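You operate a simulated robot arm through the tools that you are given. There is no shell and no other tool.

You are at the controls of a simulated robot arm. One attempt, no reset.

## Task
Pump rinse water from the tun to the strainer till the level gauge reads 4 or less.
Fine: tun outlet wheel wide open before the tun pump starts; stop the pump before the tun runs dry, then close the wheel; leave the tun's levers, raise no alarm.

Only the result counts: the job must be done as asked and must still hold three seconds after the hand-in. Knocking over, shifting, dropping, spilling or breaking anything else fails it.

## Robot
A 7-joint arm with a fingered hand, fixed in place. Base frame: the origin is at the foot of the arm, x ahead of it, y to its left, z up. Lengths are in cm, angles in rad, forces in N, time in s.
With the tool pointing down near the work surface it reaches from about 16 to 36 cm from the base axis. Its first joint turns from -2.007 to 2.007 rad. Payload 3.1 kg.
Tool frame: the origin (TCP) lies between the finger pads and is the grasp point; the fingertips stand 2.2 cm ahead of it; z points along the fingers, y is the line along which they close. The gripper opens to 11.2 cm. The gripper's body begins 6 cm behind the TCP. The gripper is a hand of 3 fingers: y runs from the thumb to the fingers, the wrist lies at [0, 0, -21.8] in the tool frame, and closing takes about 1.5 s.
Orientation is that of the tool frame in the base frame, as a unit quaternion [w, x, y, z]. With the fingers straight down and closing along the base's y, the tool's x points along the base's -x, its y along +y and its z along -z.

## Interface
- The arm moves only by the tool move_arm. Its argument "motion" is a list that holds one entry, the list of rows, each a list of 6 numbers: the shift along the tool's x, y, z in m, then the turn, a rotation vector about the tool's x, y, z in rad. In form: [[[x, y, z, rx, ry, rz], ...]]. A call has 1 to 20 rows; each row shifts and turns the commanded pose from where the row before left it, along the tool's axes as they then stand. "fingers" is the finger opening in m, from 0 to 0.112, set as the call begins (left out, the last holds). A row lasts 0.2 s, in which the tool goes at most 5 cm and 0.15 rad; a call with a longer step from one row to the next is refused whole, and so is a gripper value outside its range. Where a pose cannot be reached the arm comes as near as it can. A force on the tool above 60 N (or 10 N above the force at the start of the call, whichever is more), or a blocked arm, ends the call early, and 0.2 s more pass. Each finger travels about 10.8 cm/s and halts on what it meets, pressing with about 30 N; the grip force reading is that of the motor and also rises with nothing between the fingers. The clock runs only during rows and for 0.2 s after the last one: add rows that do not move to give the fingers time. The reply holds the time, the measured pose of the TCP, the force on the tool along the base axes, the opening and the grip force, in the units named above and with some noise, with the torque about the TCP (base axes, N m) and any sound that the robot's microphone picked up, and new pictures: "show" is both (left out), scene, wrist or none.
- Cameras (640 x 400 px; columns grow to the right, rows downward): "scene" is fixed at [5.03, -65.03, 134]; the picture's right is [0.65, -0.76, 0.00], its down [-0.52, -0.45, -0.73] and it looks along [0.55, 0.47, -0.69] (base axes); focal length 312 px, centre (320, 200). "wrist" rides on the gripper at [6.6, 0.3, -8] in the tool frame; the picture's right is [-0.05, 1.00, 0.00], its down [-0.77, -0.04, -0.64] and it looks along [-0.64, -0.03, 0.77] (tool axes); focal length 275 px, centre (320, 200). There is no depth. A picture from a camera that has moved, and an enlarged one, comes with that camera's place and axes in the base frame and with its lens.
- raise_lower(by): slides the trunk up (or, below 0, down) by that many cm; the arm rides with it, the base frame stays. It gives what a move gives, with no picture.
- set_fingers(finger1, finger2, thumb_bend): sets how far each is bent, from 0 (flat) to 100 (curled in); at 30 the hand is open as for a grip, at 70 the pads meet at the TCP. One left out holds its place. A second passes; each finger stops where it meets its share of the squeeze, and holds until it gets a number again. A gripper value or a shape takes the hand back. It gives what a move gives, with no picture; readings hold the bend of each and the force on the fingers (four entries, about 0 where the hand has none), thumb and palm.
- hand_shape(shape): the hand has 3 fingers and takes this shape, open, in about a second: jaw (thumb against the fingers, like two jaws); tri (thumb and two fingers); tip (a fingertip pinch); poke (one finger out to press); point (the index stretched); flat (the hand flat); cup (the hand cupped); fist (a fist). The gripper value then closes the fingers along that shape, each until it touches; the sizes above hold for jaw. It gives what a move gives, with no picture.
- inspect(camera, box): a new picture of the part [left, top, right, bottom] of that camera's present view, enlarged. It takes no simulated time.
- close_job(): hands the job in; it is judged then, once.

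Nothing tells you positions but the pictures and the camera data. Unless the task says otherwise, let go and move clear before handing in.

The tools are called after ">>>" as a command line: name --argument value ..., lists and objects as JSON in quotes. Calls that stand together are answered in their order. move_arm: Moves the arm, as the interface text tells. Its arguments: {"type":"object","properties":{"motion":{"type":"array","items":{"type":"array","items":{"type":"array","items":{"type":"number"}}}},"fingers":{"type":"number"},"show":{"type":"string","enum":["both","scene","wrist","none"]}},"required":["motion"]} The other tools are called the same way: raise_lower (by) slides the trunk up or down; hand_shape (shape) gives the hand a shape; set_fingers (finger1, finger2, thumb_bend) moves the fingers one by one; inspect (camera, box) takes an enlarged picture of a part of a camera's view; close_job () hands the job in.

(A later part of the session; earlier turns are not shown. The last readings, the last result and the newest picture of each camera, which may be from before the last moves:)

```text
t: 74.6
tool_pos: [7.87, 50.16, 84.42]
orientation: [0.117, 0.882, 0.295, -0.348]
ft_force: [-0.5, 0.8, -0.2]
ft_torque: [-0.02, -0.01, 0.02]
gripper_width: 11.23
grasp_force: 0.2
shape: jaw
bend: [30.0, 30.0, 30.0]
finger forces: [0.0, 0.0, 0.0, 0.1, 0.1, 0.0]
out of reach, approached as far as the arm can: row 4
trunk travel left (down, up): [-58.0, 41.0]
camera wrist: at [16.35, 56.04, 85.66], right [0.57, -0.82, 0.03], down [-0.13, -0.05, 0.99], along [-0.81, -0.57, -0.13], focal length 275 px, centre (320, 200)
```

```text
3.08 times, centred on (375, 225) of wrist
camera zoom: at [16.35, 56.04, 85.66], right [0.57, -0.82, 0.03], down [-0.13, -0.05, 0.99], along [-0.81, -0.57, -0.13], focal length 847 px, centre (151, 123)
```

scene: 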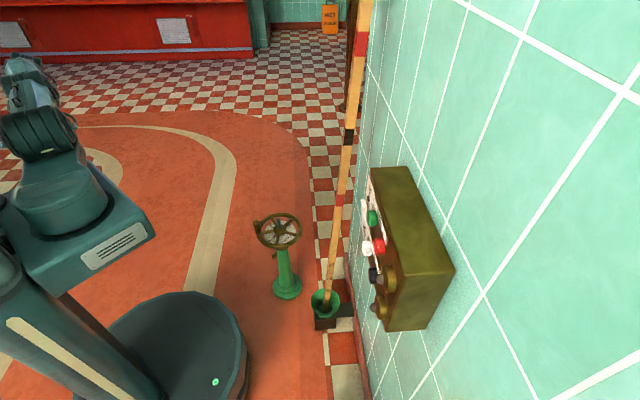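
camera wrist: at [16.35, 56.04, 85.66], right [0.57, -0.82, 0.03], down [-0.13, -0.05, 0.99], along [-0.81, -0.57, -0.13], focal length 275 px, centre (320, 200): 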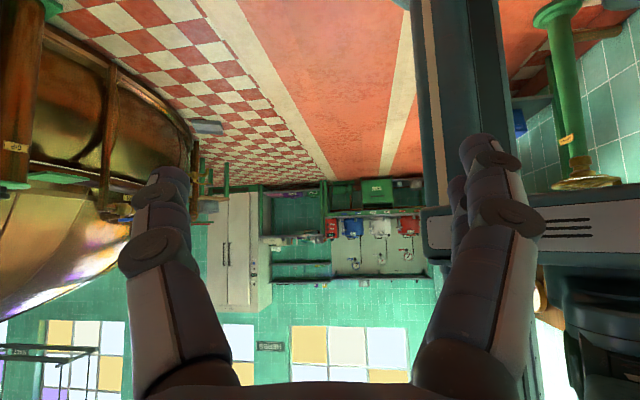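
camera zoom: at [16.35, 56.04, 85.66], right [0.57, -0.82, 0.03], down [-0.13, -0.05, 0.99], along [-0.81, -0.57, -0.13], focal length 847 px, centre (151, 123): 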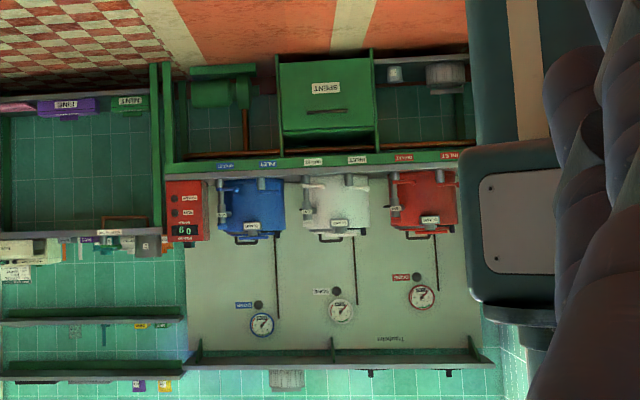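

That one is "FLOOR STEAM", so there are decoys, and I must read the tag on the wheel I opened. It seems to face +y, so I'll view it from the left side.

>>> move_arm --motion '[[[0, 0, 0, 0.1, 0, 0.107], [0, 0, 0, 0.1, 0, 0.107], [0, 0, 0, 0.1, 0, 0.107], [0, 0, 0, 0.1, 0, 0.107], [0, 0, 0, 0.1, 0, 0.107], [0, 0, 0, 0.1, 0, 0.107], [0, 0, 0, 0.1, 0, 0.107], [0, 0, 0, 0.1, 0, 0.107], [0, 0, 0, 0.1, 0, 0.107], [0, 0, 0, 0.1, 0, 0.107], [0, 0, 0, 0.1, 0, 0.107], [0, 0, 0, 0.1, 0, 0.107], [0, 0, 0, 0.1, 0, 0.107], [0, 0, 0, 0.1, 0, 0.107], [0, 0, 0, 0.1, 0, 0.107], [0, 0, 0, 0.1, 0, 0.107], [0, 0, 0, 0.1, 0, 0.107], [0, 0, 0, 0.1, 0, 0.107], [0, 0, 0, 0, 0, 0]]]' --show "none"

>>> move_arm --motion '[[[-0.0061, -0.044, 0.0057, 0.0646, 0, 0.0694], [-0.0061, -0.044, 0.0057, 0.0646, 0, 0.0694], [-0.0061, -0.044, 0.0057, 0.0646, 0, 0.0694], [-0.0061, -0.044, 0.0057, 0.0646, 0, 0.0694], [-0.0061, -0.044, 0.0057, 0.0646, 0, 0.0694], [-0.0061, -0.044, 0.0057, 0.0646, 0, 0.0694], [0, 0, 0, 0.1, 0, 0.107], [0, 0, 0, 0.1, 0, 0.107], [0, 0, 0, 0.1, 0, 0.107], [0, 0, 0, 0.1, 0, 0.107], [0, 0, 0, 0.1, 0, 0.107], [0, 0, 0, 0.1, 0, 0.107], [0, 0, 0, 0, 0.15, 0], [0, 0, 0, 0, 0.15, 0], [0, 0, 0, 0, 0.15, 0], [0, 0, 0, 0, 0, 0]]]'

```text
t: 78.6
tool_pos: [7.79, 50.2, 84.41]
orientation: [0.309, -0.505, 0.781, 0.2]
ft_force: [-0.1, -0.2, -0.1]
ft_torque: [0.01, 0.03, -0.01]
gripper_width: 11.24
grasp_force: 0.0
shape: jaw
bend: [30.0, 30.0, 30.0]
finger forces: [0.0, 0.0, 0.0, 0.0, 0.1, 0.0]
trunk travel left (down, up): [-58.0, 41.0]
```

```text
t: 82.0
tool_pos: [31.48, 38.14, 84.32]
orientation: [0.148, 0.147, 0.978, -0.023]
ft_force: [-0.2, -0.6, -0.8]
ft_torque: [0.0, -0.03, 0.04]
gripper_width: 11.21
grasp_force: 0.0
shape: jaw
bend: [30.0, 30.0, 30.0]
finger forces: [0.0, 0.1, 0.0, 0.0, 0.1, 0.0]
trunk travel left (down, up): [-58.0, 41.0]
camera wrist: at [23.3, 40.9, 89.96], right [0.34, 0.94, 0.01], down [0.51, -0.2, 0.84], along [0.79, -0.27, -0.55], focal length 275 px, centre (320, 200)
```

scene: 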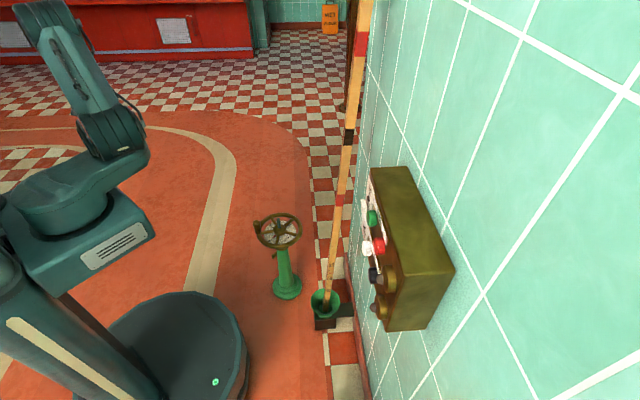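
wrist: 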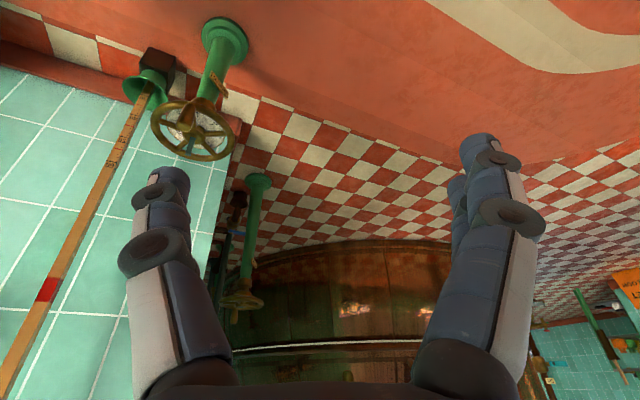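

>>> inspect --camera "wrist" --box '[195, 55, 245, 115]'

>>> inspect --camera "wrist" --box '[205, 150, 305, 320]'

>>> inspect --camera "wrist" --box '[235, 240, 275, 280]'

```text
6.67 times, centred on (220, 85) of wrist
camera zoom: at [23.3, 40.9, 89.96], right [0.34, 0.94, 0.01], down [0.51, -0.2, 0.84], along [0.79, -0.27, -0.55], focal length 1835 px, centre (987, 967)
```

zoom: 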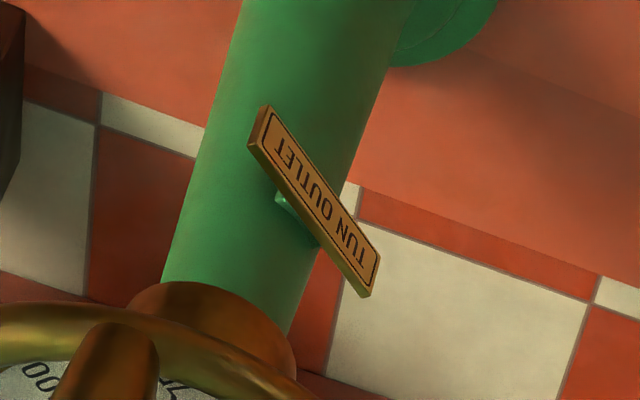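

```text
2.35 times, centred on (255, 235) of wrist
camera zoom: at [23.3, 40.9, 89.96], right [0.34, 0.94, 0.01], down [0.51, -0.2, 0.84], along [0.79, -0.27, -0.55], focal length 648 px, centre (473, 118)
```

zoom: 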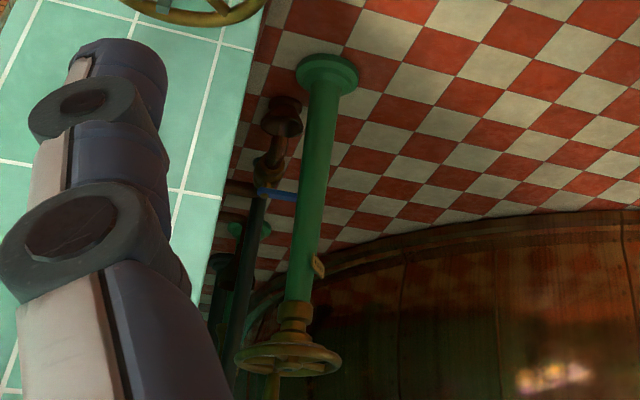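

```text
10.00 times, centred on (255, 260) of wrist
camera zoom: at [23.3, 40.9, 89.96], right [0.34, 0.94, 0.01], down [0.51, -0.2, 0.84], along [0.79, -0.27, -0.55], focal length 2753 px, centre (970, -400)
```

zoom: 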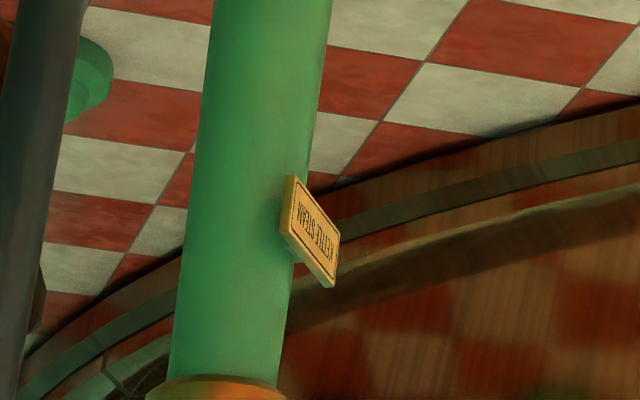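

Good: the wheel I opened is tagged TUN OUTLET. Now I'll sweep to the right side, beyond the panel, which I haven't seen yet, to look for the level gauge.

>>> move_arm --motion '[[[-0.044, -0.0165, 0.0136, 0.02955, 0, 0.0955], [-0.044, -0.0165, 0.0136, 0.02955, 0, 0.0955], [-0.044, -0.0165, 0.0136, 0.02955, 0, 0.0955], [-0.044, -0.0165, 0.0136, 0.02955, 0, 0.0955], [-0.044, -0.0165, 0.0136, 0.02955, 0, 0.0955], [-0.044, -0.0165, 0.0136, 0.02955, 0, 0.0955], [-0.044, -0.0165, 0.0136, 0.02955, 0, 0.0955], [-0.044, -0.0165, 0.0136, 0.02955, 0, 0.0955], [-0.044, -0.0165, 0.0136, 0.02955, 0, 0.0955], [-0.044, -0.0165, 0.0136, 0.02955, 0, 0.0955], [-0.044, -0.0165, 0.0136, 0.02955, 0, 0.0955], [0, 0, 0, 0, 0, 0]]]'

```text
t: 84.6
tool_pos: [52.61, -8.3, 84.28]
orientation: [0.115, 0.636, 0.757, -0.096]
ft_force: [-0.6, -1.2, -0.6]
ft_torque: [-0.01, -0.02, -0.02]
gripper_width: 11.2
grasp_force: 0.0
shape: jaw
bend: [30.0, 30.0, 30.0]
finger forces: [0.0, 0.0, 0.0, 0.0, 0.0, 0.1]
trunk travel left (down, up): [-58.0, 41.0]
camera wrist: at [51.46, 0.19, 89.99], right [0.99, 0.13, 0.02], down [0.06, -0.55, 0.84], along [0.11, -0.83, -0.55], focal length 275 px, centre (320, 200)
```

scene: 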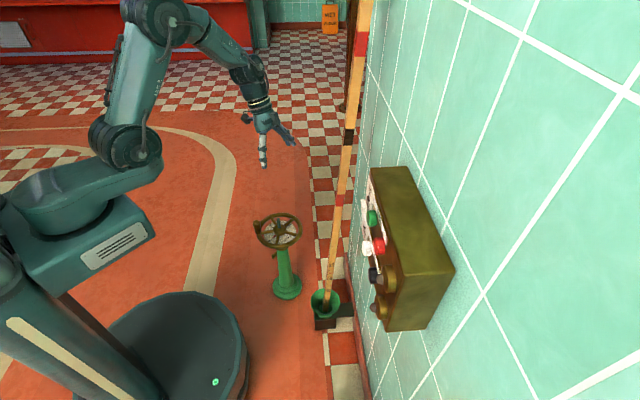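
wrist: 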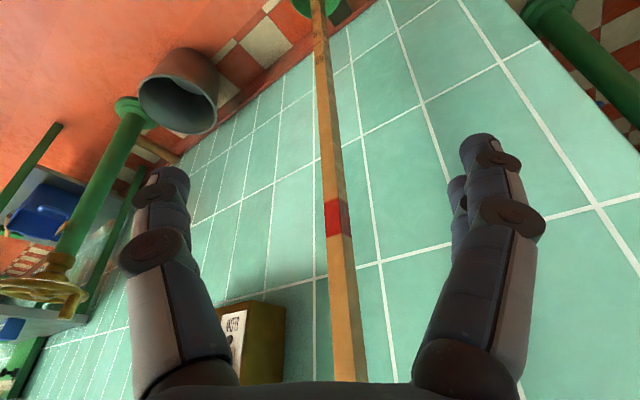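

I need more clearance from the pole before sweeping on, so I'll pull inward first.

>>> move_arm --motion '[[[0, -0.04, 0, 0, 0, 0], [0, -0.04, 0, 0, 0, 0], [0, -0.04, 0, 0, 0, 0], [-0.0372, -0.015, 0.0115, 0.02955, 0, 0.0955], [-0.0372, -0.015, 0.0115, 0.02955, 0, 0.0955], [-0.0372, -0.015, 0.0115, 0.02955, 0, 0.0955], [-0.0372, -0.015, 0.0115, 0.02955, 0, 0.0955], [-0.0372, -0.015, 0.0115, 0.02955, 0, 0.0955], [0, 0, 0, 0, -0.15, 0], [0, 0, 0, 0, -0.15, 0], [0, 0, 0, 0, -0.15, 0], [0, 0, 0, 0, 0, 0]]]'

```text
t: 87.2
tool_pos: [33.0, -29.58, 84.26]
orientation: [0.214, 0.757, 0.541, -0.298]
ft_force: [0.3, 0.2, 0.5]
ft_torque: [0.0, -0.01, -0.04]
gripper_width: 11.19
grasp_force: 0.0
shape: jaw
bend: [30.0, 30.0, 30.0]
finger forces: [0.1, 0.0, 0.0, 0.1, 0.1, 0.0]
trunk travel left (down, up): [-58.0, 41.0]
camera wrist: at [36.59, -19.96, 85.66], right [0.94, -0.35, 0.03], down [-0.08, -0.11, 0.99], along [-0.35, -0.93, -0.13], focal length 275 px, centre (320, 200)
```

scene: 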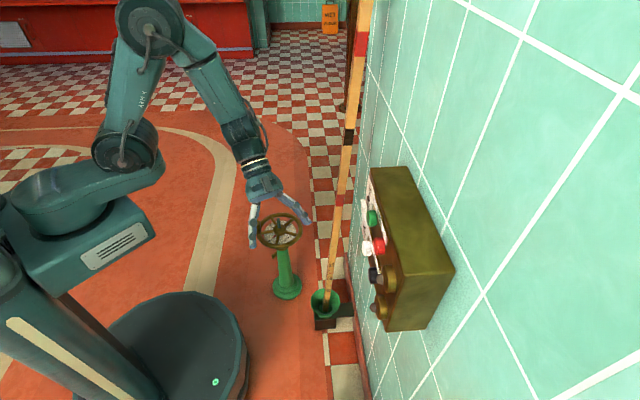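
wrist: 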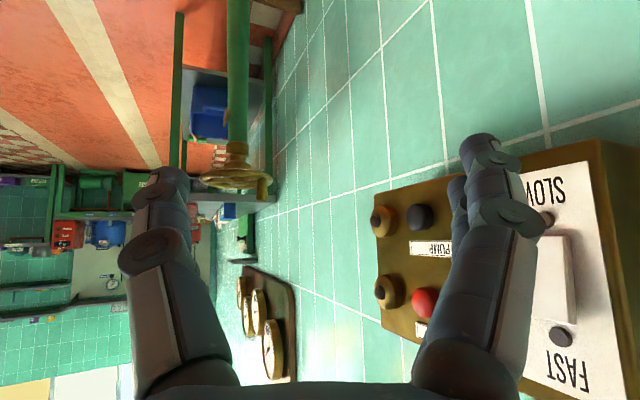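

There's a board of round dials on the wall beyond the panel. Zooming in.

>>> inspect --camera "wrist" --box '[225, 255, 305, 390]'

>>> move_arm --motion '[[[-0.0085, -0.02, 0.008, 0.068, 0, 0.073], [-0.0085, -0.02, 0.008, 0.068, 0, 0.073], [-0.02, -0.02, 0.02, 0.068, 0, 0.073], [-0.02, -0.02, 0.02, 0.034, 0, 0.0365], [-0.02, -0.02, 0.02, 0, 0, 0], [0, 0, 0, 0, 0, 0]]]'

```text
2.96 times, centred on (265, 322) of wrist
camera zoom: at [36.59, -19.96, 85.66], right [0.94, -0.35, 0.03], down [-0.08, -0.11, 0.99], along [-0.35, -0.93, -0.13], focal length 816 px, centre (483, -163)
```

zoom: 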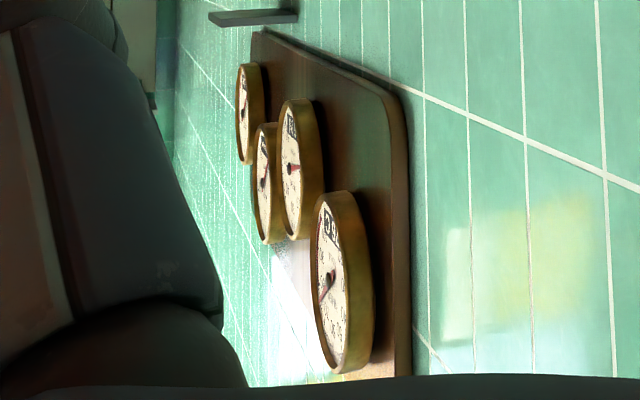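

```text
t: 88.6
tool_pos: [18.76, -33.77, 84.13]
orientation: [0.158, 0.839, 0.402, -0.33]
ft_force: [-0.2, -0.2, 0.0]
ft_torque: [-0.01, 0.0, 0.02]
gripper_width: 11.21
grasp_force: 0.0
shape: jaw
bend: [30.0, 30.0, 30.0]
finger forces: [0.0, 0.1, 0.0, 0.0, 0.0, 0.1]
trunk travel left (down, up): [-58.0, 41.0]
camera wrist: at [25.49, -26.0, 85.41], right [0.76, -0.65, 0.03], down [-0.11, -0.08, 0.99], along [-0.64, -0.75, -0.13], focal length 275 px, centre (320, 200)
```

scene: 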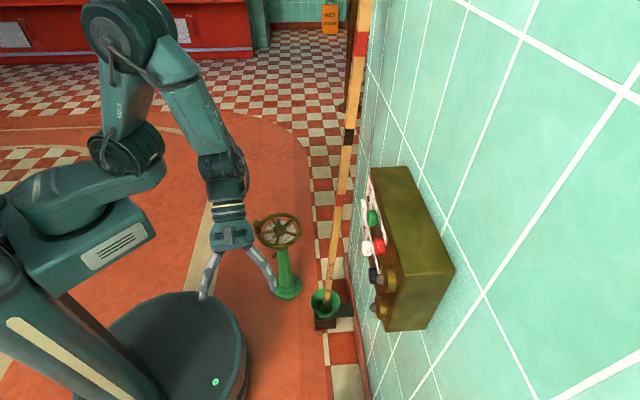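
wrist: 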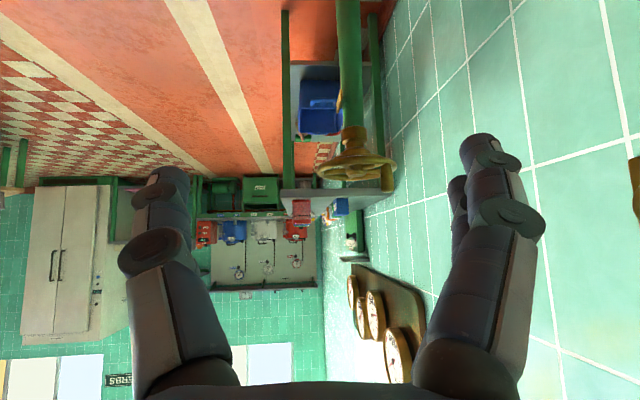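

I'll move nearer to face the dial board and raise the trunk for a clearer view.

>>> move_arm --motion '[[[-0.0274, -0.0208, 0.0255, 0, 0, 0], [-0.0274, -0.0208, 0.0255, 0, 0, 0], [-0.0274, -0.0208, 0.0255, 0, 0, 0], [-0.0274, -0.0208, 0.0255, 0, 0, 0], [0, 0, 0, -0.068, 0, -0.073], [0, 0, 0, -0.068, 0, -0.073], [0, 0, 0, 0, 0, 0]]]' --show "none"

>>> raise_lower --by 22

>>> move_arm --motion '[[[0, 0, 0, 0, 0, 0]]]'

```text
t: 90.2
tool_pos: [2.79, -40.16, 83.91]
orientation: [0.19, 0.795, 0.485, -0.311]
ft_force: [0.3, -0.8, -0.2]
ft_torque: [0.01, 0.0, 0.01]
gripper_width: 11.17
grasp_force: 0.0
shape: jaw
bend: [30.0, 30.0, 30.0]
finger forces: [0.1, 0.1, 0.0, 0.0, 0.0, 0.1]
trunk travel left (down, up): [-58.0, 41.0]
```

```text
t: 92.6
tool_pos: [2.81, -40.04, 106.05]
orientation: [0.191, 0.795, 0.484, -0.312]
ft_force: [0.2, -0.1, -0.9]
ft_torque: [-0.02, -0.01, 0.03]
gripper_width: 11.2
grasp_force: 0.0
shape: jaw
bend: [30.0, 30.0, 30.0]
finger forces: [0.1, 0.1, 0.0, 0.0, 0.0, 0.1]
trunk travel left (down, up): [-80.0, 19.0]
```

```text
t: 93.0
tool_pos: [2.92, -39.99, 106.03]
orientation: [0.191, 0.795, 0.485, -0.311]
ft_force: [-0.3, 0.0, 0.1]
ft_torque: [-0.02, -0.02, -0.01]
gripper_width: 11.18
grasp_force: 0.1
shape: jaw
bend: [30.0, 30.0, 30.0]
finger forces: [0.1, 0.1, 0.0, 0.0, 0.0, 0.0]
trunk travel left (down, up): [-80.0, 19.0]
camera wrist: at [7.9, -31.11, 107.32], right [0.87, -0.49, 0.03], down [-0.09, -0.1, 0.99], along [-0.48, -0.87, -0.13], focal length 275 px, centre (320, 200)
```

scene: 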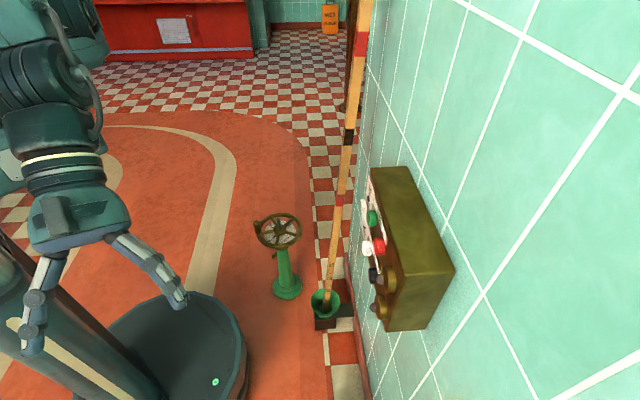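
wrist: 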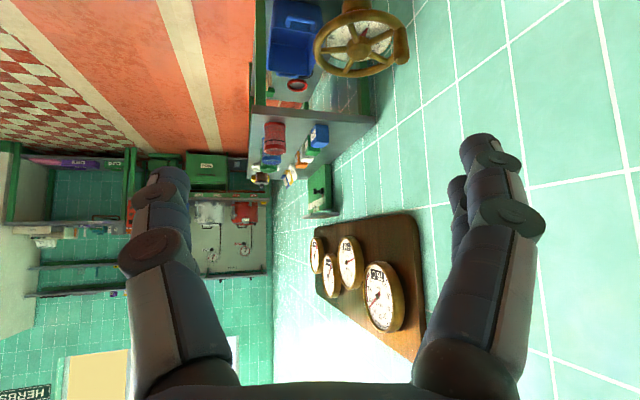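

>>> inspect --camera "wrist" --box '[300, 210, 430, 350]'

>>> inspect --camera "wrist" --box '[355, 255, 410, 335]'

>>> inspect --camera "wrist" --box '[300, 225, 370, 305]'

```text
2.86 times, centred on (365, 280) of wrist
camera zoom: at [7.9, -31.11, 107.32], right [0.87, -0.49, 0.03], down [-0.09, -0.1, 0.99], along [-0.48, -0.87, -0.13], focal length 786 px, centre (191, -29)
```

zoom: 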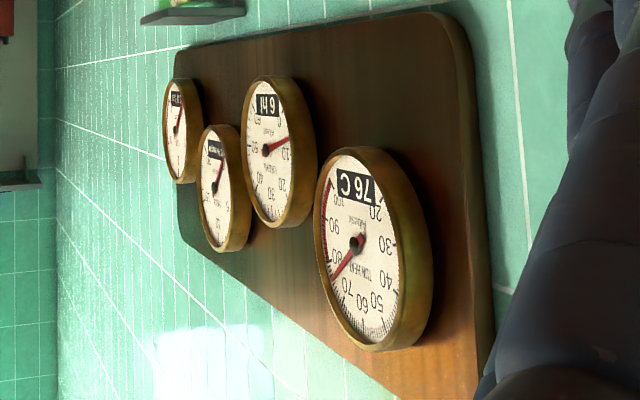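

```text
5.00 times, centred on (382, 295) of wrist
camera zoom: at [7.9, -31.11, 107.32], right [0.87, -0.49, 0.03], down [-0.09, -0.1, 0.99], along [-0.48, -0.87, -0.13], focal length 1376 px, centre (8, -275)
```

zoom: 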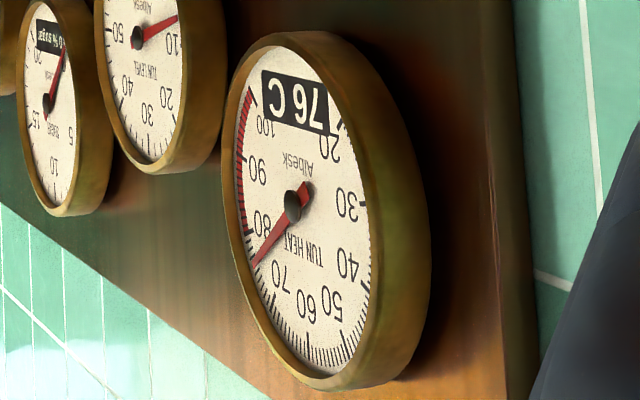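

```text
5.00 times, centred on (335, 265) of wrist
camera zoom: at [7.9, -31.11, 107.32], right [0.87, -0.49, 0.03], down [-0.09, -0.1, 0.99], along [-0.48, -0.87, -0.13], focal length 1376 px, centre (245, -125)
```

zoom: 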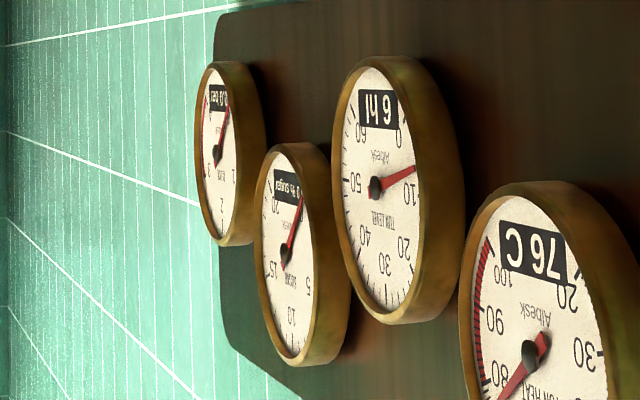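

Found it: a dial labelled TUN LEVEL, apparently reading 6 hl now. I'll zoom in for an exact reading.

>>> inspect --camera "wrist" --box '[336, 232, 366, 272]'

>>> inspect --camera "wrist" --box '[300, 230, 340, 300]'

```text
10.00 times, centred on (351, 252) of wrist
camera zoom: at [7.9, -31.11, 107.32], right [0.87, -0.49, 0.03], down [-0.09, -0.1, 0.99], along [-0.48, -0.87, -0.13], focal length 2753 px, centre (10, -320)
```

zoom: 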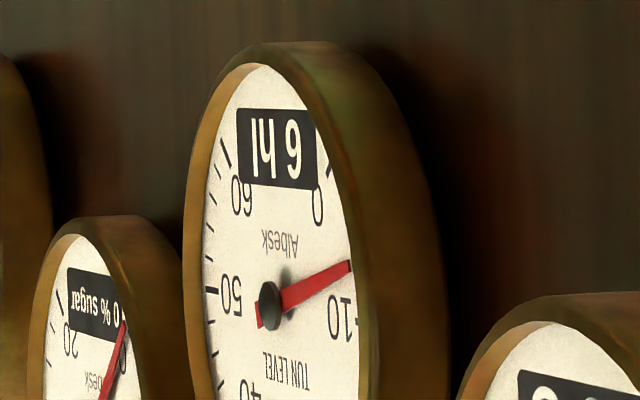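

```text
5.71 times, centred on (320, 265) of wrist
camera zoom: at [7.9, -31.11, 107.32], right [0.87, -0.49, 0.03], down [-0.09, -0.1, 0.99], along [-0.48, -0.87, -0.13], focal length 1573 px, centre (320, -171)
```

zoom: 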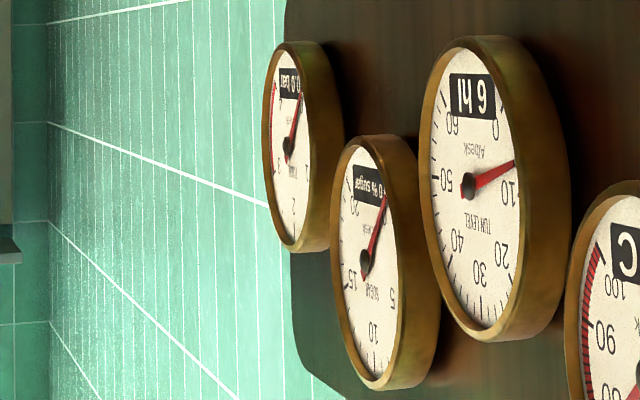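

The needle sits between 0 and 10 at roughly 6, so more must be pumped, to 4 or less but above dry. I'll return to the panel and give the pump a short pulse (white then black in one motion), then re-read to learn the rate.

>>> raise_lower --by -22

>>> move_arm --motion '[[[0.0193, 0.0311, -0.018, -0.0986, 0, -0.1058], [0.0158, 0.0346, -0.0147, -0.0986, 0, -0.1058], [0.012, 0.0374, -0.0112, -0.0986, 0, -0.1058], [0.0079, 0.0393, -0.0073, -0.0986, 0, -0.1058], [0.0037, 0.0405, -0.0035, -0.0986, 0, -0.1058], [-0.0006, 0.0408, 0.0005, -0.0986, 0, -0.1058], [0, 0, 0, -0.0986, 0, -0.1058], [0, 0, 0, -0.0986, 0, -0.1058], [0, 0, 0, -0.0986, 0, -0.1058], [0, 0, 0, 0, 0, 0]]]' --fingers 0

>>> set_fingers --finger1 69 --finger2 69 --thumb_bend 69

```text
t: 95.3
tool_pos: [2.92, -40.02, 83.96]
orientation: [0.191, 0.795, 0.484, -0.312]
ft_force: [0.1, 0.0, 0.0]
ft_torque: [0.0, -0.02, -0.02]
gripper_width: 11.21
grasp_force: 0.1
shape: jaw
bend: [30.0, 30.0, 30.0]
finger forces: [0.0, 0.1, 0.1, 0.0, 0.0, 0.0]
trunk travel left (down, up): [-58.0, 41.0]
```

```text
t: 97.5
tool_pos: [28.88, -34.43, 84.23]
orientation: [0.32, 0.379, 0.858, -0.132]
ft_force: [0.3, 0.3, -0.7]
ft_torque: [0.01, 0.01, -0.01]
gripper_width: 0.0
grasp_force: 29.5
shape: jaw
bend: [68.0, 68.0, 76.0]
finger forces: [0.1, 0.0, 0.0, 0.0, 0.1, 0.1]
out of reach, approached as far as the arm can: row 3, 4, 5, 6, 7
trunk travel left (down, up): [-58.0, 41.0]
camera wrist: at [22.21, -26.7, 85.98], right [0.76, 0.65, 0.05], down [0.08, -0.16, 0.98], along [0.65, -0.74, -0.17], focal length 275 px, centre (320, 200)
```

scene: 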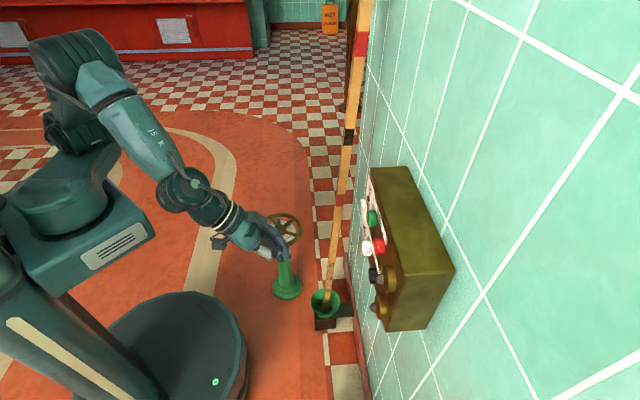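
wrist: 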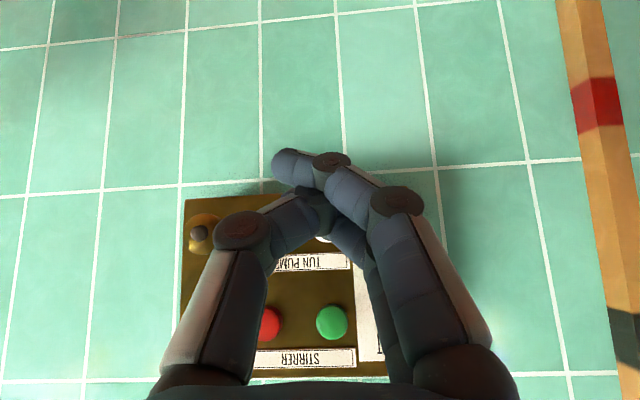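

```text
t: 98.5
tool_pos: [28.96, -34.27, 84.21]
orientation: [0.32, 0.381, 0.857, -0.133]
ft_force: [0.5, 0.5, 0.2]
ft_torque: [0.01, 0.02, 0.01]
gripper_width: 0.0
grasp_force: 0.1
shape: fingers
bend: [72.0, 72.0, 75.0]
finger forces: [0.0, 0.1, 0.1, 0.1, 0.0, 0.0]
trunk travel left (down, up): [-58.0, 41.0]
```

>>> move_arm --motion '[[[-0.0111, -0.001, 0.0095, -0.0061, -0.1433, -0.0057], [-0.0096, -0.001, 0.011, -0.0061, -0.1433, -0.0057], [-0.0079, -0.001, 0.0122, -0.0061, -0.1433, -0.0057], [-0.0061, -0.001, 0.0133, -0.0061, -0.1433, -0.0057], [-0.0042, -0.001, 0.014, -0.0061, -0.1433, -0.0057], [-0.0021, -0.001, 0.0145, -0.0061, -0.1433, -0.0057], [0, 0, 0, 0, 0, 0], [0, 0, 0, 0, 0, 0]]]'

>>> inspect --camera "scene" --box '[300, 200, 420, 320]'

```text
t: 100.3
tool_pos: [34.15, -41.1, 84.09]
orientation: [0.653, 0.27, 0.655, -0.268]
ft_force: [-0.2, 0.1, 0.5]
ft_torque: [0.0, -0.02, 0.03]
gripper_width: 0.0
grasp_force: 0.0
shape: fingers
bend: [72.0, 72.0, 75.0]
finger forces: [0.1, 0.0, 0.0, 0.0, 0.1, 0.1]
trunk travel left (down, up): [-58.0, 41.0]
camera wrist: at [28.71, -35.35, 77.49], right [0.71, 0.71, 0.05], down [-0.47, 0.42, 0.77], along [0.53, -0.57, 0.63], focal length 275 px, centre (320, 200)
```

scene: 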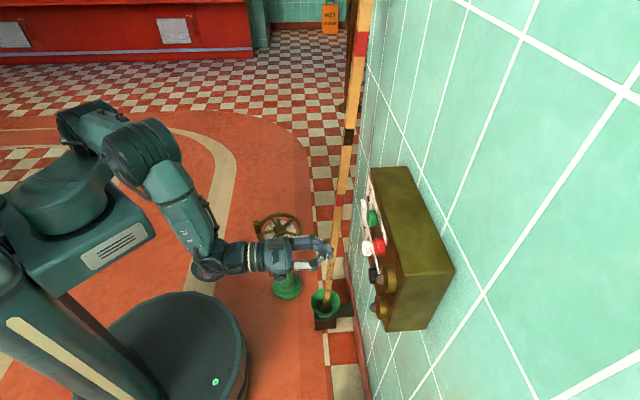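
wrist: 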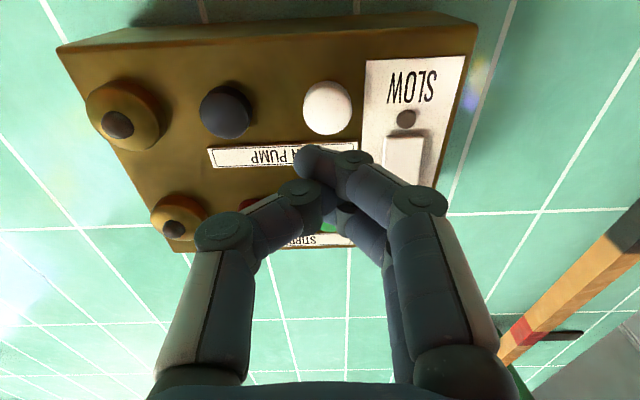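

```text
3.33 times, centred on (360, 260) of scene
camera zoom: at [5.03, -65.03, 134.0], right [0.65, -0.76, 0.0], down [-0.52, -0.45, -0.73], along [0.55, 0.47, -0.69], focal length 1038 px, centre (187, 0)
```

zoom: 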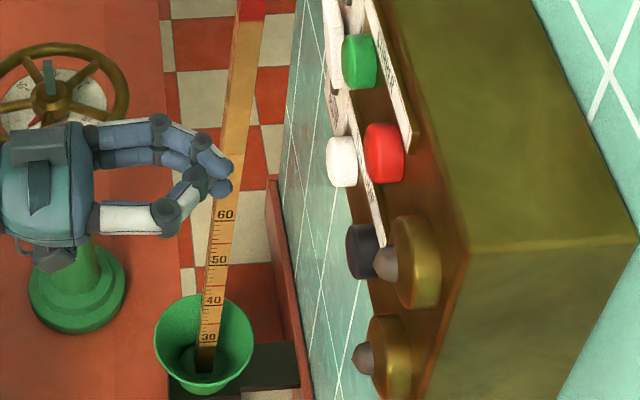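

Aligned as before apart from a small lateral offset. I'll correct it and stop just short of contact.

>>> move_arm --motion '[[[0, 0.0075, 0, 0, 0, 0], [0, 0, 0.025, 0, 0, 0], [0, 0, 0.024, 0, 0, 0], [0, 0, 0, 0, 0, 0]]]' --show "wrist"

>>> inspect --camera "scene" --box '[320, 200, 420, 290]'

```text
t: 101.3
tool_pos: [38.32, -44.17, 84.16]
orientation: [0.653, 0.27, 0.654, -0.269]
ft_force: [0.4, 0.2, 0.4]
ft_torque: [-0.02, 0.02, 0.01]
gripper_width: 0.0
grasp_force: 0.1
shape: fingers
bend: [72.0, 72.0, 75.0]
finger forces: [0.1, 0.0, 0.0, 0.0, 0.1, 0.0]
trunk travel left (down, up): [-58.0, 41.0]
camera wrist: at [32.91, -38.36, 77.57], right [0.71, 0.71, 0.05], down [-0.47, 0.42, 0.77], along [0.53, -0.57, 0.63], focal length 275 px, centre (320, 200)
```

wrist: 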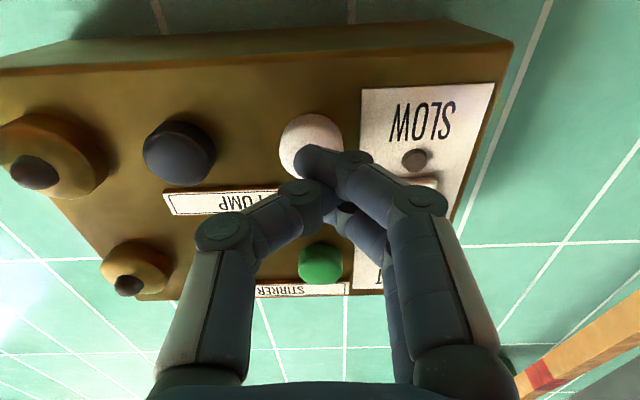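

```text
4.44 times, centred on (370, 245) of scene
camera zoom: at [5.03, -65.03, 134.0], right [0.65, -0.76, 0.0], down [-0.52, -0.45, -0.73], along [0.55, 0.47, -0.69], focal length 1384 px, centre (98, 0)
```

zoom: 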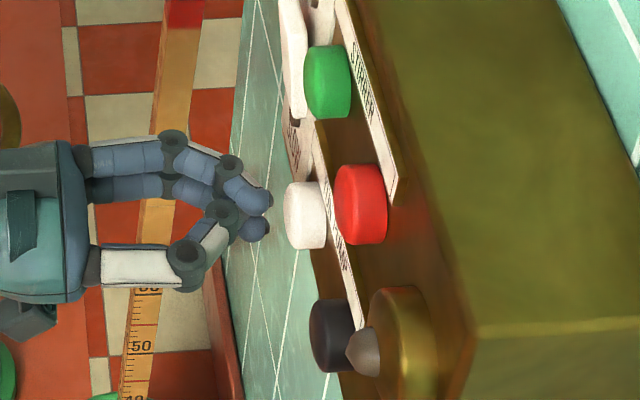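

Now the pulse: press white, hop to black, press, retract, all in one motion.

>>> move_arm --motion '[[[0, 0, 0.012, 0, 0, 0], [0, 0, 0.007, 0, 0, 0], [0, 0, -0.02, 0, 0, 0], [0, -0.032, 0, 0, 0, 0], [0, -0.032, 0, 0, 0, 0], [0, 0, 0.013, 0, 0, 0], [0, 0, 0.007, 0, 0, 0], [0, 0, 0.001, 0, 0, 0]]]' --show "scene"

>>> inspect --camera "scene" --box '[320, 200, 420, 320]'

```text
t: 103.1
tool_pos: [35.09, -49.98, 84.1]
orientation: [0.652, 0.272, 0.654, -0.27]
ft_force: [-8.5, 14.7, -1.9]
ft_torque: [0.01, 0.01, -0.05]
gripper_width: 0.0
grasp_force: 14.1
shape: fingers
bend: [73.0, 73.0, 75.0]
finger forces: [14.2, 13.9, 0.0, 0.0, 0.1, 0.0]
trunk travel left (down, up): [-58.0, 41.0]
heard: click, click
```

scene: 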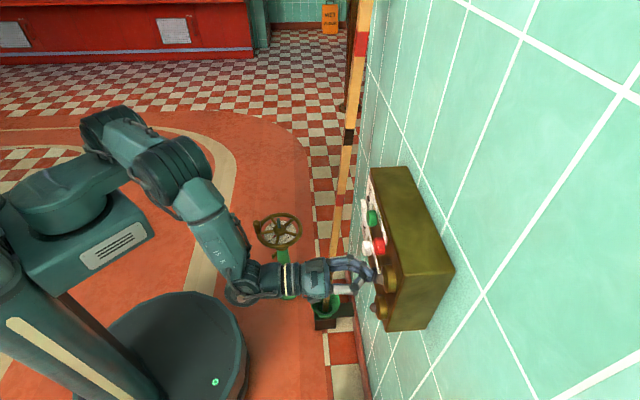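

```text
3.33 times, centred on (370, 260) of scene
camera zoom: at [5.03, -65.03, 134.0], right [0.65, -0.76, 0.0], down [-0.52, -0.45, -0.73], along [0.55, 0.47, -0.69], focal length 1038 px, centre (153, 0)
```

zoom: 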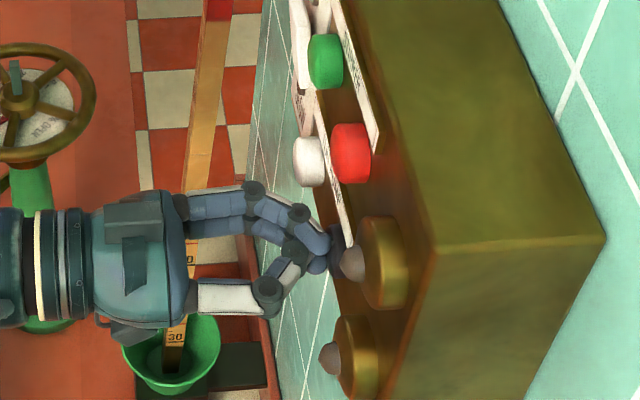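

Both clicks heard and the lamp is off. I'll go back to the dial view and read the new level.

>>> move_arm --motion '[[[0, 0, -0.035, 0, 0, 0], [0, 0, -0.035, 0, 0, 0], [0, 0, -0.014, 0, 0.1433, 0], [0.002, 0, -0.0139, 0, 0.1433, 0], [0.004, 0, -0.0134, 0, 0.1433, 0], [0.0059, 0, -0.0127, 0, 0.1433, 0], [0.0076, 0, -0.0118, 0, 0.1433, 0], [0.0092, 0, -0.0105, 0, 0.1433, 0], [0.0172, -0.026, -0.016, 0.0986, 0, 0.1058], [0.0142, -0.0291, -0.0133, 0.0986, 0, 0.1058], [0.0111, -0.0316, -0.0103, 0.0986, 0, 0.1058], [0.0076, -0.0335, -0.0071, 0.0986, 0, 0.1058], [0.0039, -0.0346, -0.0037, 0.0986, 0, 0.1058], [0.0003, -0.0349, -0.0003, 0.0986, 0, 0.1058], [0, 0, 0, 0.0986, 0, 0.1058], [0, 0, 0, 0.0986, 0, 0.1058], [0, 0, 0, 0.0986, 0, 0.1058], [0, 0, 0, 0, 0, 0]]]'

>>> raise_lower --by 22

>>> hand_shape --shape "jaw"

>>> move_arm --motion '[[[0, 0, 0, 0, 0, 0]]]' --fingers 0.112 --show "wrist"

```text
t: 106.9
tool_pos: [3.24, -40.15, 84.8]
orientation: [0.164, 0.802, 0.476, -0.321]
ft_force: [0.5, 0.1, 0.1]
ft_torque: [0.01, 0.02, -0.02]
gripper_width: 0.0
grasp_force: 0.1
shape: fingers
bend: [72.0, 72.0, 75.0]
finger forces: [0.0, 0.0, 0.0, 0.0, 0.1, 0.0]
trunk travel left (down, up): [-58.0, 41.0]
camera wrist: at [8.77, -31.45, 86.16], right [0.85, -0.52, -0.01], down [-0.07, -0.13, 0.99], along [-0.52, -0.84, -0.14], focal length 275 px, centre (320, 200)
```

scene: 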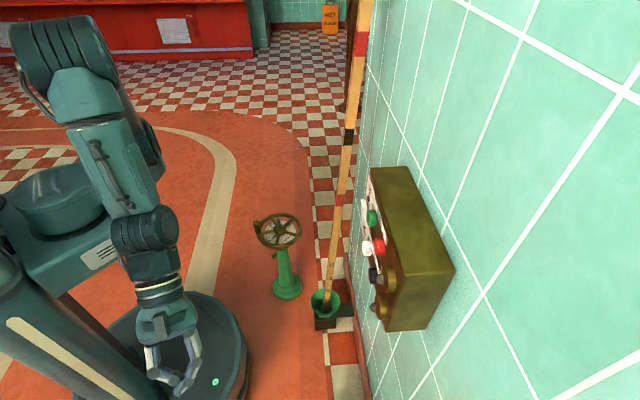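
wrist: 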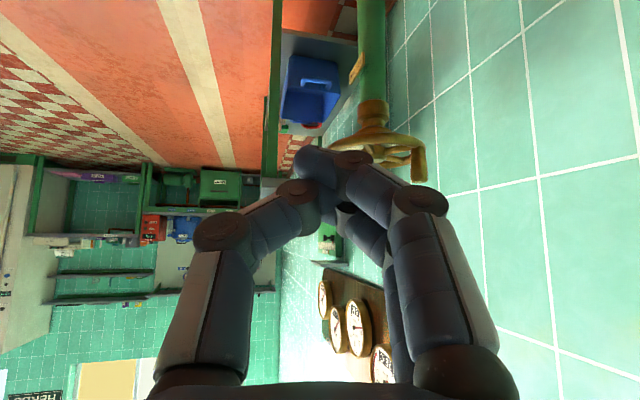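

```text
t: 109.2
tool_pos: [3.25, -40.18, 106.81]
orientation: [0.166, 0.801, 0.477, -0.321]
ft_force: [-0.4, 0.2, 0.0]
ft_torque: [-0.02, -0.02, -0.01]
gripper_width: 0.01
grasp_force: 0.0
shape: fingers
bend: [72.0, 72.0, 75.0]
finger forces: [0.1, 0.1, 0.1, 0.1, 0.1, 0.0]
trunk travel left (down, up): [-80.0, 19.0]
```

```text
t: 110.1
tool_pos: [3.28, -40.23, 106.76]
orientation: [0.165, 0.802, 0.477, -0.32]
ft_force: [0.6, 0.3, -0.4]
ft_torque: [0.0, 0.02, 0.0]
gripper_width: 11.19
grasp_force: 0.1
shape: jaw
bend: [30.0, 30.0, 30.0]
finger forces: [0.0, 0.0, 0.1, 0.0, 0.0, 0.0]
trunk travel left (down, up): [-80.0, 19.0]
```

```text
t: 110.5
tool_pos: [3.32, -40.07, 106.74]
orientation: [0.165, 0.802, 0.476, -0.321]
ft_force: [0.3, 0.3, 0.2]
ft_torque: [0.01, -0.01, 0.04]
gripper_width: 11.2
grasp_force: 0.1
shape: jaw
bend: [30.0, 30.0, 30.0]
finger forces: [0.1, 0.0, 0.1, 0.0, 0.1, 0.0]
trunk travel left (down, up): [-80.0, 19.0]
camera wrist: at [8.76, -31.49, 108.16], right [0.85, -0.52, -0.01], down [-0.07, -0.13, 0.99], along [-0.52, -0.84, -0.14], focal length 275 px, centre (320, 200)
```

wrist: 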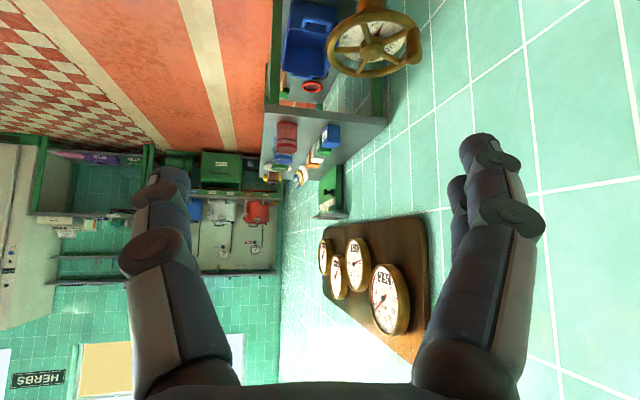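

>>> inspect --camera "wrist" --box '[343, 234, 373, 274]'

>>> inspect --camera "wrist" --box '[310, 225, 420, 345]'

```text
10.00 times, centred on (358, 254) of wrist
camera zoom: at [8.76, -31.49, 108.16], right [0.85, -0.52, -0.01], down [-0.07, -0.13, 0.99], along [-0.52, -0.84, -0.14], focal length 2753 px, centre (-60, -340)
```

zoom: 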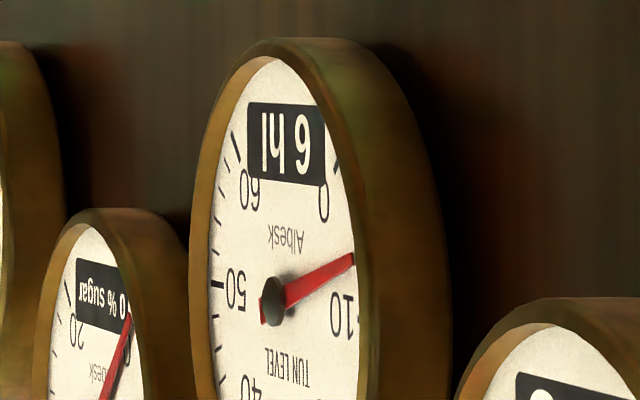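

```text
3.33 times, centred on (365, 285) of wrist
camera zoom: at [8.76, -31.49, 108.16], right [0.85, -0.52, -0.01], down [-0.07, -0.13, 0.99], along [-0.52, -0.84, -0.14], focal length 918 px, centre (170, -83)
```

zoom: 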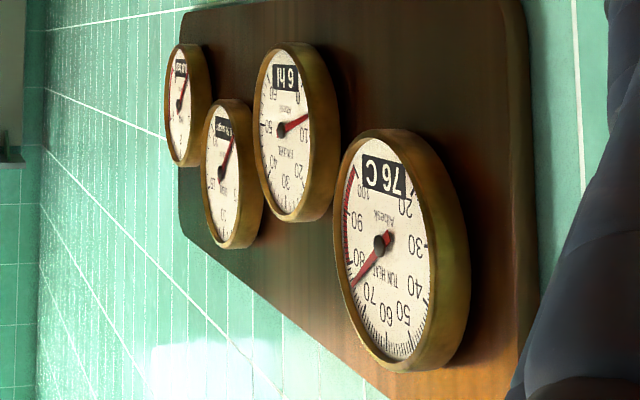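

The level is a bit lower: the needle shows about 6.4, down roughly 0.4 for a 1.1 s pulse, so the rate is about 0.35 hl/s. I'll return and run the pump for about 8.5 s, aiming near 3.

>>> raise_lower --by -22

>>> move_arm --motion '[[[0.0193, 0.0311, -0.018, -0.0986, 0, -0.1058], [0.0158, 0.0346, -0.0147, -0.0986, 0, -0.1058], [0.012, 0.0374, -0.0112, -0.0986, 0, -0.1058], [0.0079, 0.0393, -0.0073, -0.0986, 0, -0.1058], [0.0037, 0.0405, -0.0035, -0.0986, 0, -0.1058], [-0.0006, 0.0408, 0.0005, -0.0986, 0, -0.1058], [0, 0, 0, -0.0986, 0, -0.1058], [0, 0, 0, -0.0986, 0, -0.1058], [0, 0, 0, -0.0986, 0, -0.1058], [0, 0, 0, 0, 0, 0]]]' --fingers 0 --show "none"

>>> set_fingers --finger1 69 --finger2 69 --thumb_bend 69

```text
t: 112.9
tool_pos: [3.2, -40.09, 84.74]
orientation: [0.165, 0.802, 0.477, -0.32]
ft_force: [0.4, -0.2, 0.0]
ft_torque: [0.02, 0.03, -0.02]
gripper_width: 11.2
grasp_force: 0.0
shape: jaw
bend: [30.0, 30.0, 30.0]
finger forces: [0.1, 0.0, 0.0, 0.0, 0.1, 0.0]
trunk travel left (down, up): [-58.0, 41.0]
```

```text
t: 115.1
tool_pos: [27.62, -35.5, 84.13]
orientation: [0.32, 0.358, 0.868, -0.131]
ft_force: [0.4, -0.6, 0.6]
ft_torque: [-0.01, -0.02, 0.04]
gripper_width: 0.0
grasp_force: 29.9
shape: jaw
bend: [68.0, 68.0, 76.0]
finger forces: [0.1, 0.0, 0.0, 0.0, 0.1, 0.0]
trunk travel left (down, up): [-58.0, 41.0]
```

```text
t: 116.1
tool_pos: [27.58, -35.52, 84.2]
orientation: [0.32, 0.359, 0.867, -0.132]
ft_force: [-0.3, -0.3, -0.4]
ft_torque: [-0.02, -0.01, 0.03]
gripper_width: 0.0
grasp_force: 0.1
shape: fingers
bend: [72.0, 72.0, 75.0]
finger forces: [0.0, 0.0, 0.0, 0.0, 0.0, 0.0]
trunk travel left (down, up): [-58.0, 41.0]
```

>>> move_arm --motion '[[[-0.0111, 0.0024, 0.0095, 0, -0.1436, 0], [-0.0096, 0.0024, 0.011, 0, -0.1436, 0], [-0.0079, 0.0024, 0.0122, 0, -0.1436, 0], [-0.0061, 0.0024, 0.0133, 0, -0.1436, 0], [-0.0042, 0.0024, 0.014, 0, -0.1436, 0], [-0.0021, 0.0024, 0.0145, 0, -0.1436, 0], [0, 0, 0, 0, 0, 0], [0, 0, 0, 0, 0, 0]]]'

```text
t: 117.9
tool_pos: [34.49, -40.89, 84.26]
orientation: [0.653, 0.271, 0.653, -0.27]
ft_force: [0.3, 0.0, 0.4]
ft_torque: [-0.03, 0.02, -0.04]
gripper_width: 0.01
grasp_force: 0.2
shape: fingers
bend: [72.0, 72.0, 75.0]
finger forces: [0.1, 0.1, 0.0, 0.0, 0.1, 0.1]
trunk travel left (down, up): [-58.0, 41.0]
camera wrist: at [29.16, -35.13, 77.57], right [0.71, 0.71, 0.05], down [-0.48, 0.42, 0.77], along [0.53, -0.57, 0.63], focal length 275 px, centre (320, 200)
```

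scene: 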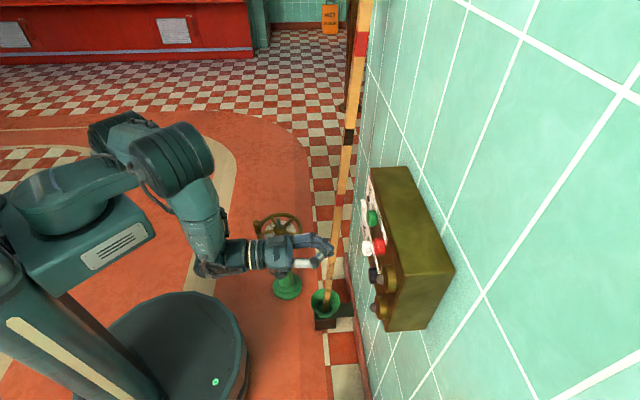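
wrist: 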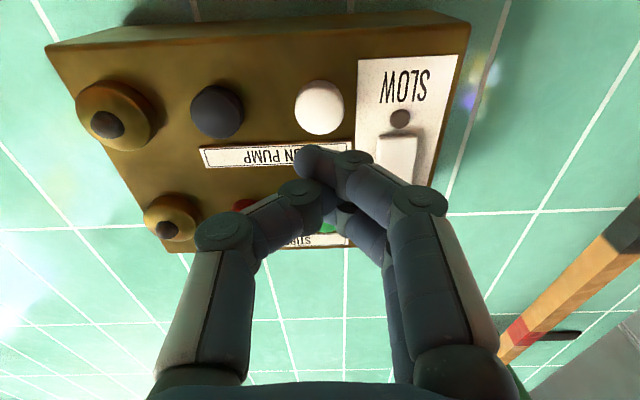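

>>> move_arm --motion '[[[0.0015, 0.004, 0, 0, 0, 0], [0, 0, 0.025, 0, 0, 0], [0, 0, 0.025, 0, 0, 0], [0, 0, 0, 0, 0, 0]]]' --show "none"

>>> inspect --camera "scene" --box '[320, 200, 420, 290]'

```text
t: 118.9
tool_pos: [38.45, -44.2, 84.2]
orientation: [0.653, 0.27, 0.654, -0.27]
ft_force: [-0.1, -0.3, 0.6]
ft_torque: [0.01, -0.02, 0.02]
gripper_width: 0.03
grasp_force: 0.1
shape: fingers
bend: [72.0, 72.0, 75.0]
finger forces: [0.0, 0.0, 0.1, 0.0, 0.0, 0.0]
trunk travel left (down, up): [-58.0, 41.0]
```

```text
4.44 times, centred on (370, 245) of scene
camera zoom: at [5.03, -65.03, 134.0], right [0.65, -0.76, 0.0], down [-0.52, -0.45, -0.73], along [0.55, 0.47, -0.69], focal length 1384 px, centre (98, 0)
```

zoom: 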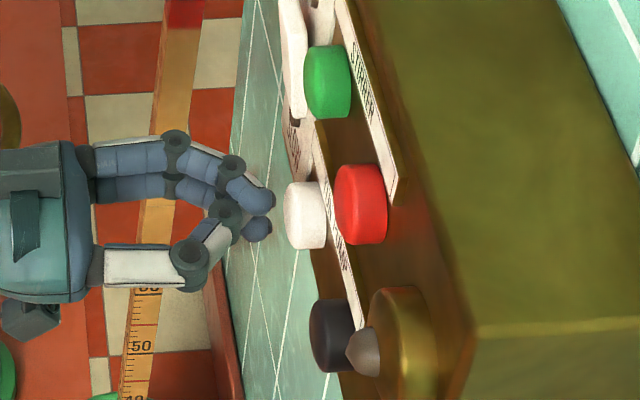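

Starting the pump and moving to the black button while it runs.

>>> move_arm --motion '[[[0, 0, 0.012, 0, 0, 0], [0, 0, 0.0065, 0, 0, 0], [0, 0, -0.02, 0, 0, 0], [0, -0.032, 0, 0, 0, 0], [0, -0.032, 0, 0, 0, 0], [0, 0, 0, 0, 0, 0], [0, 0, 0, 0, 0, 0], [0, 0, 0, 0, 0, 0], [0, 0, 0, 0, 0, 0], [0, 0, 0, 0, 0, 0], [0, 0, 0, 0, 0, 0], [0, 0, 0, 0, 0, 0], [0, 0, 0, 0, 0, 0], [0, 0, 0, 0, 0, 0], [0, 0, 0, 0, 0, 0]]]' --show "wrist"

```text
t: 122.1
tool_pos: [33.77, -48.58, 84.18]
orientation: [0.654, 0.27, 0.654, -0.27]
ft_force: [0.5, -0.2, 0.0]
ft_torque: [-0.01, 0.0, 0.0]
gripper_width: 0.0
grasp_force: 0.1
shape: fingers
bend: [72.0, 72.0, 75.0]
finger forces: [0.0, 0.0, 0.0, 0.0, 0.0, 0.0]
trunk travel left (down, up): [-58.0, 41.0]
heard: click
camera wrist: at [28.34, -42.7, 77.43], right [0.71, 0.71, 0.05], down [-0.48, 0.42, 0.77], along [0.53, -0.57, 0.63], focal length 275 px, centre (320, 200)
```

wrist: 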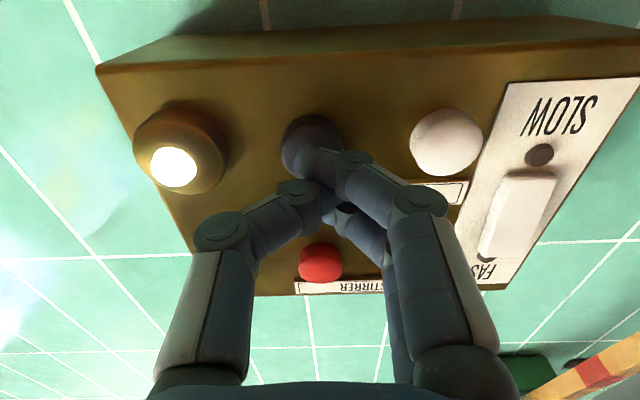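

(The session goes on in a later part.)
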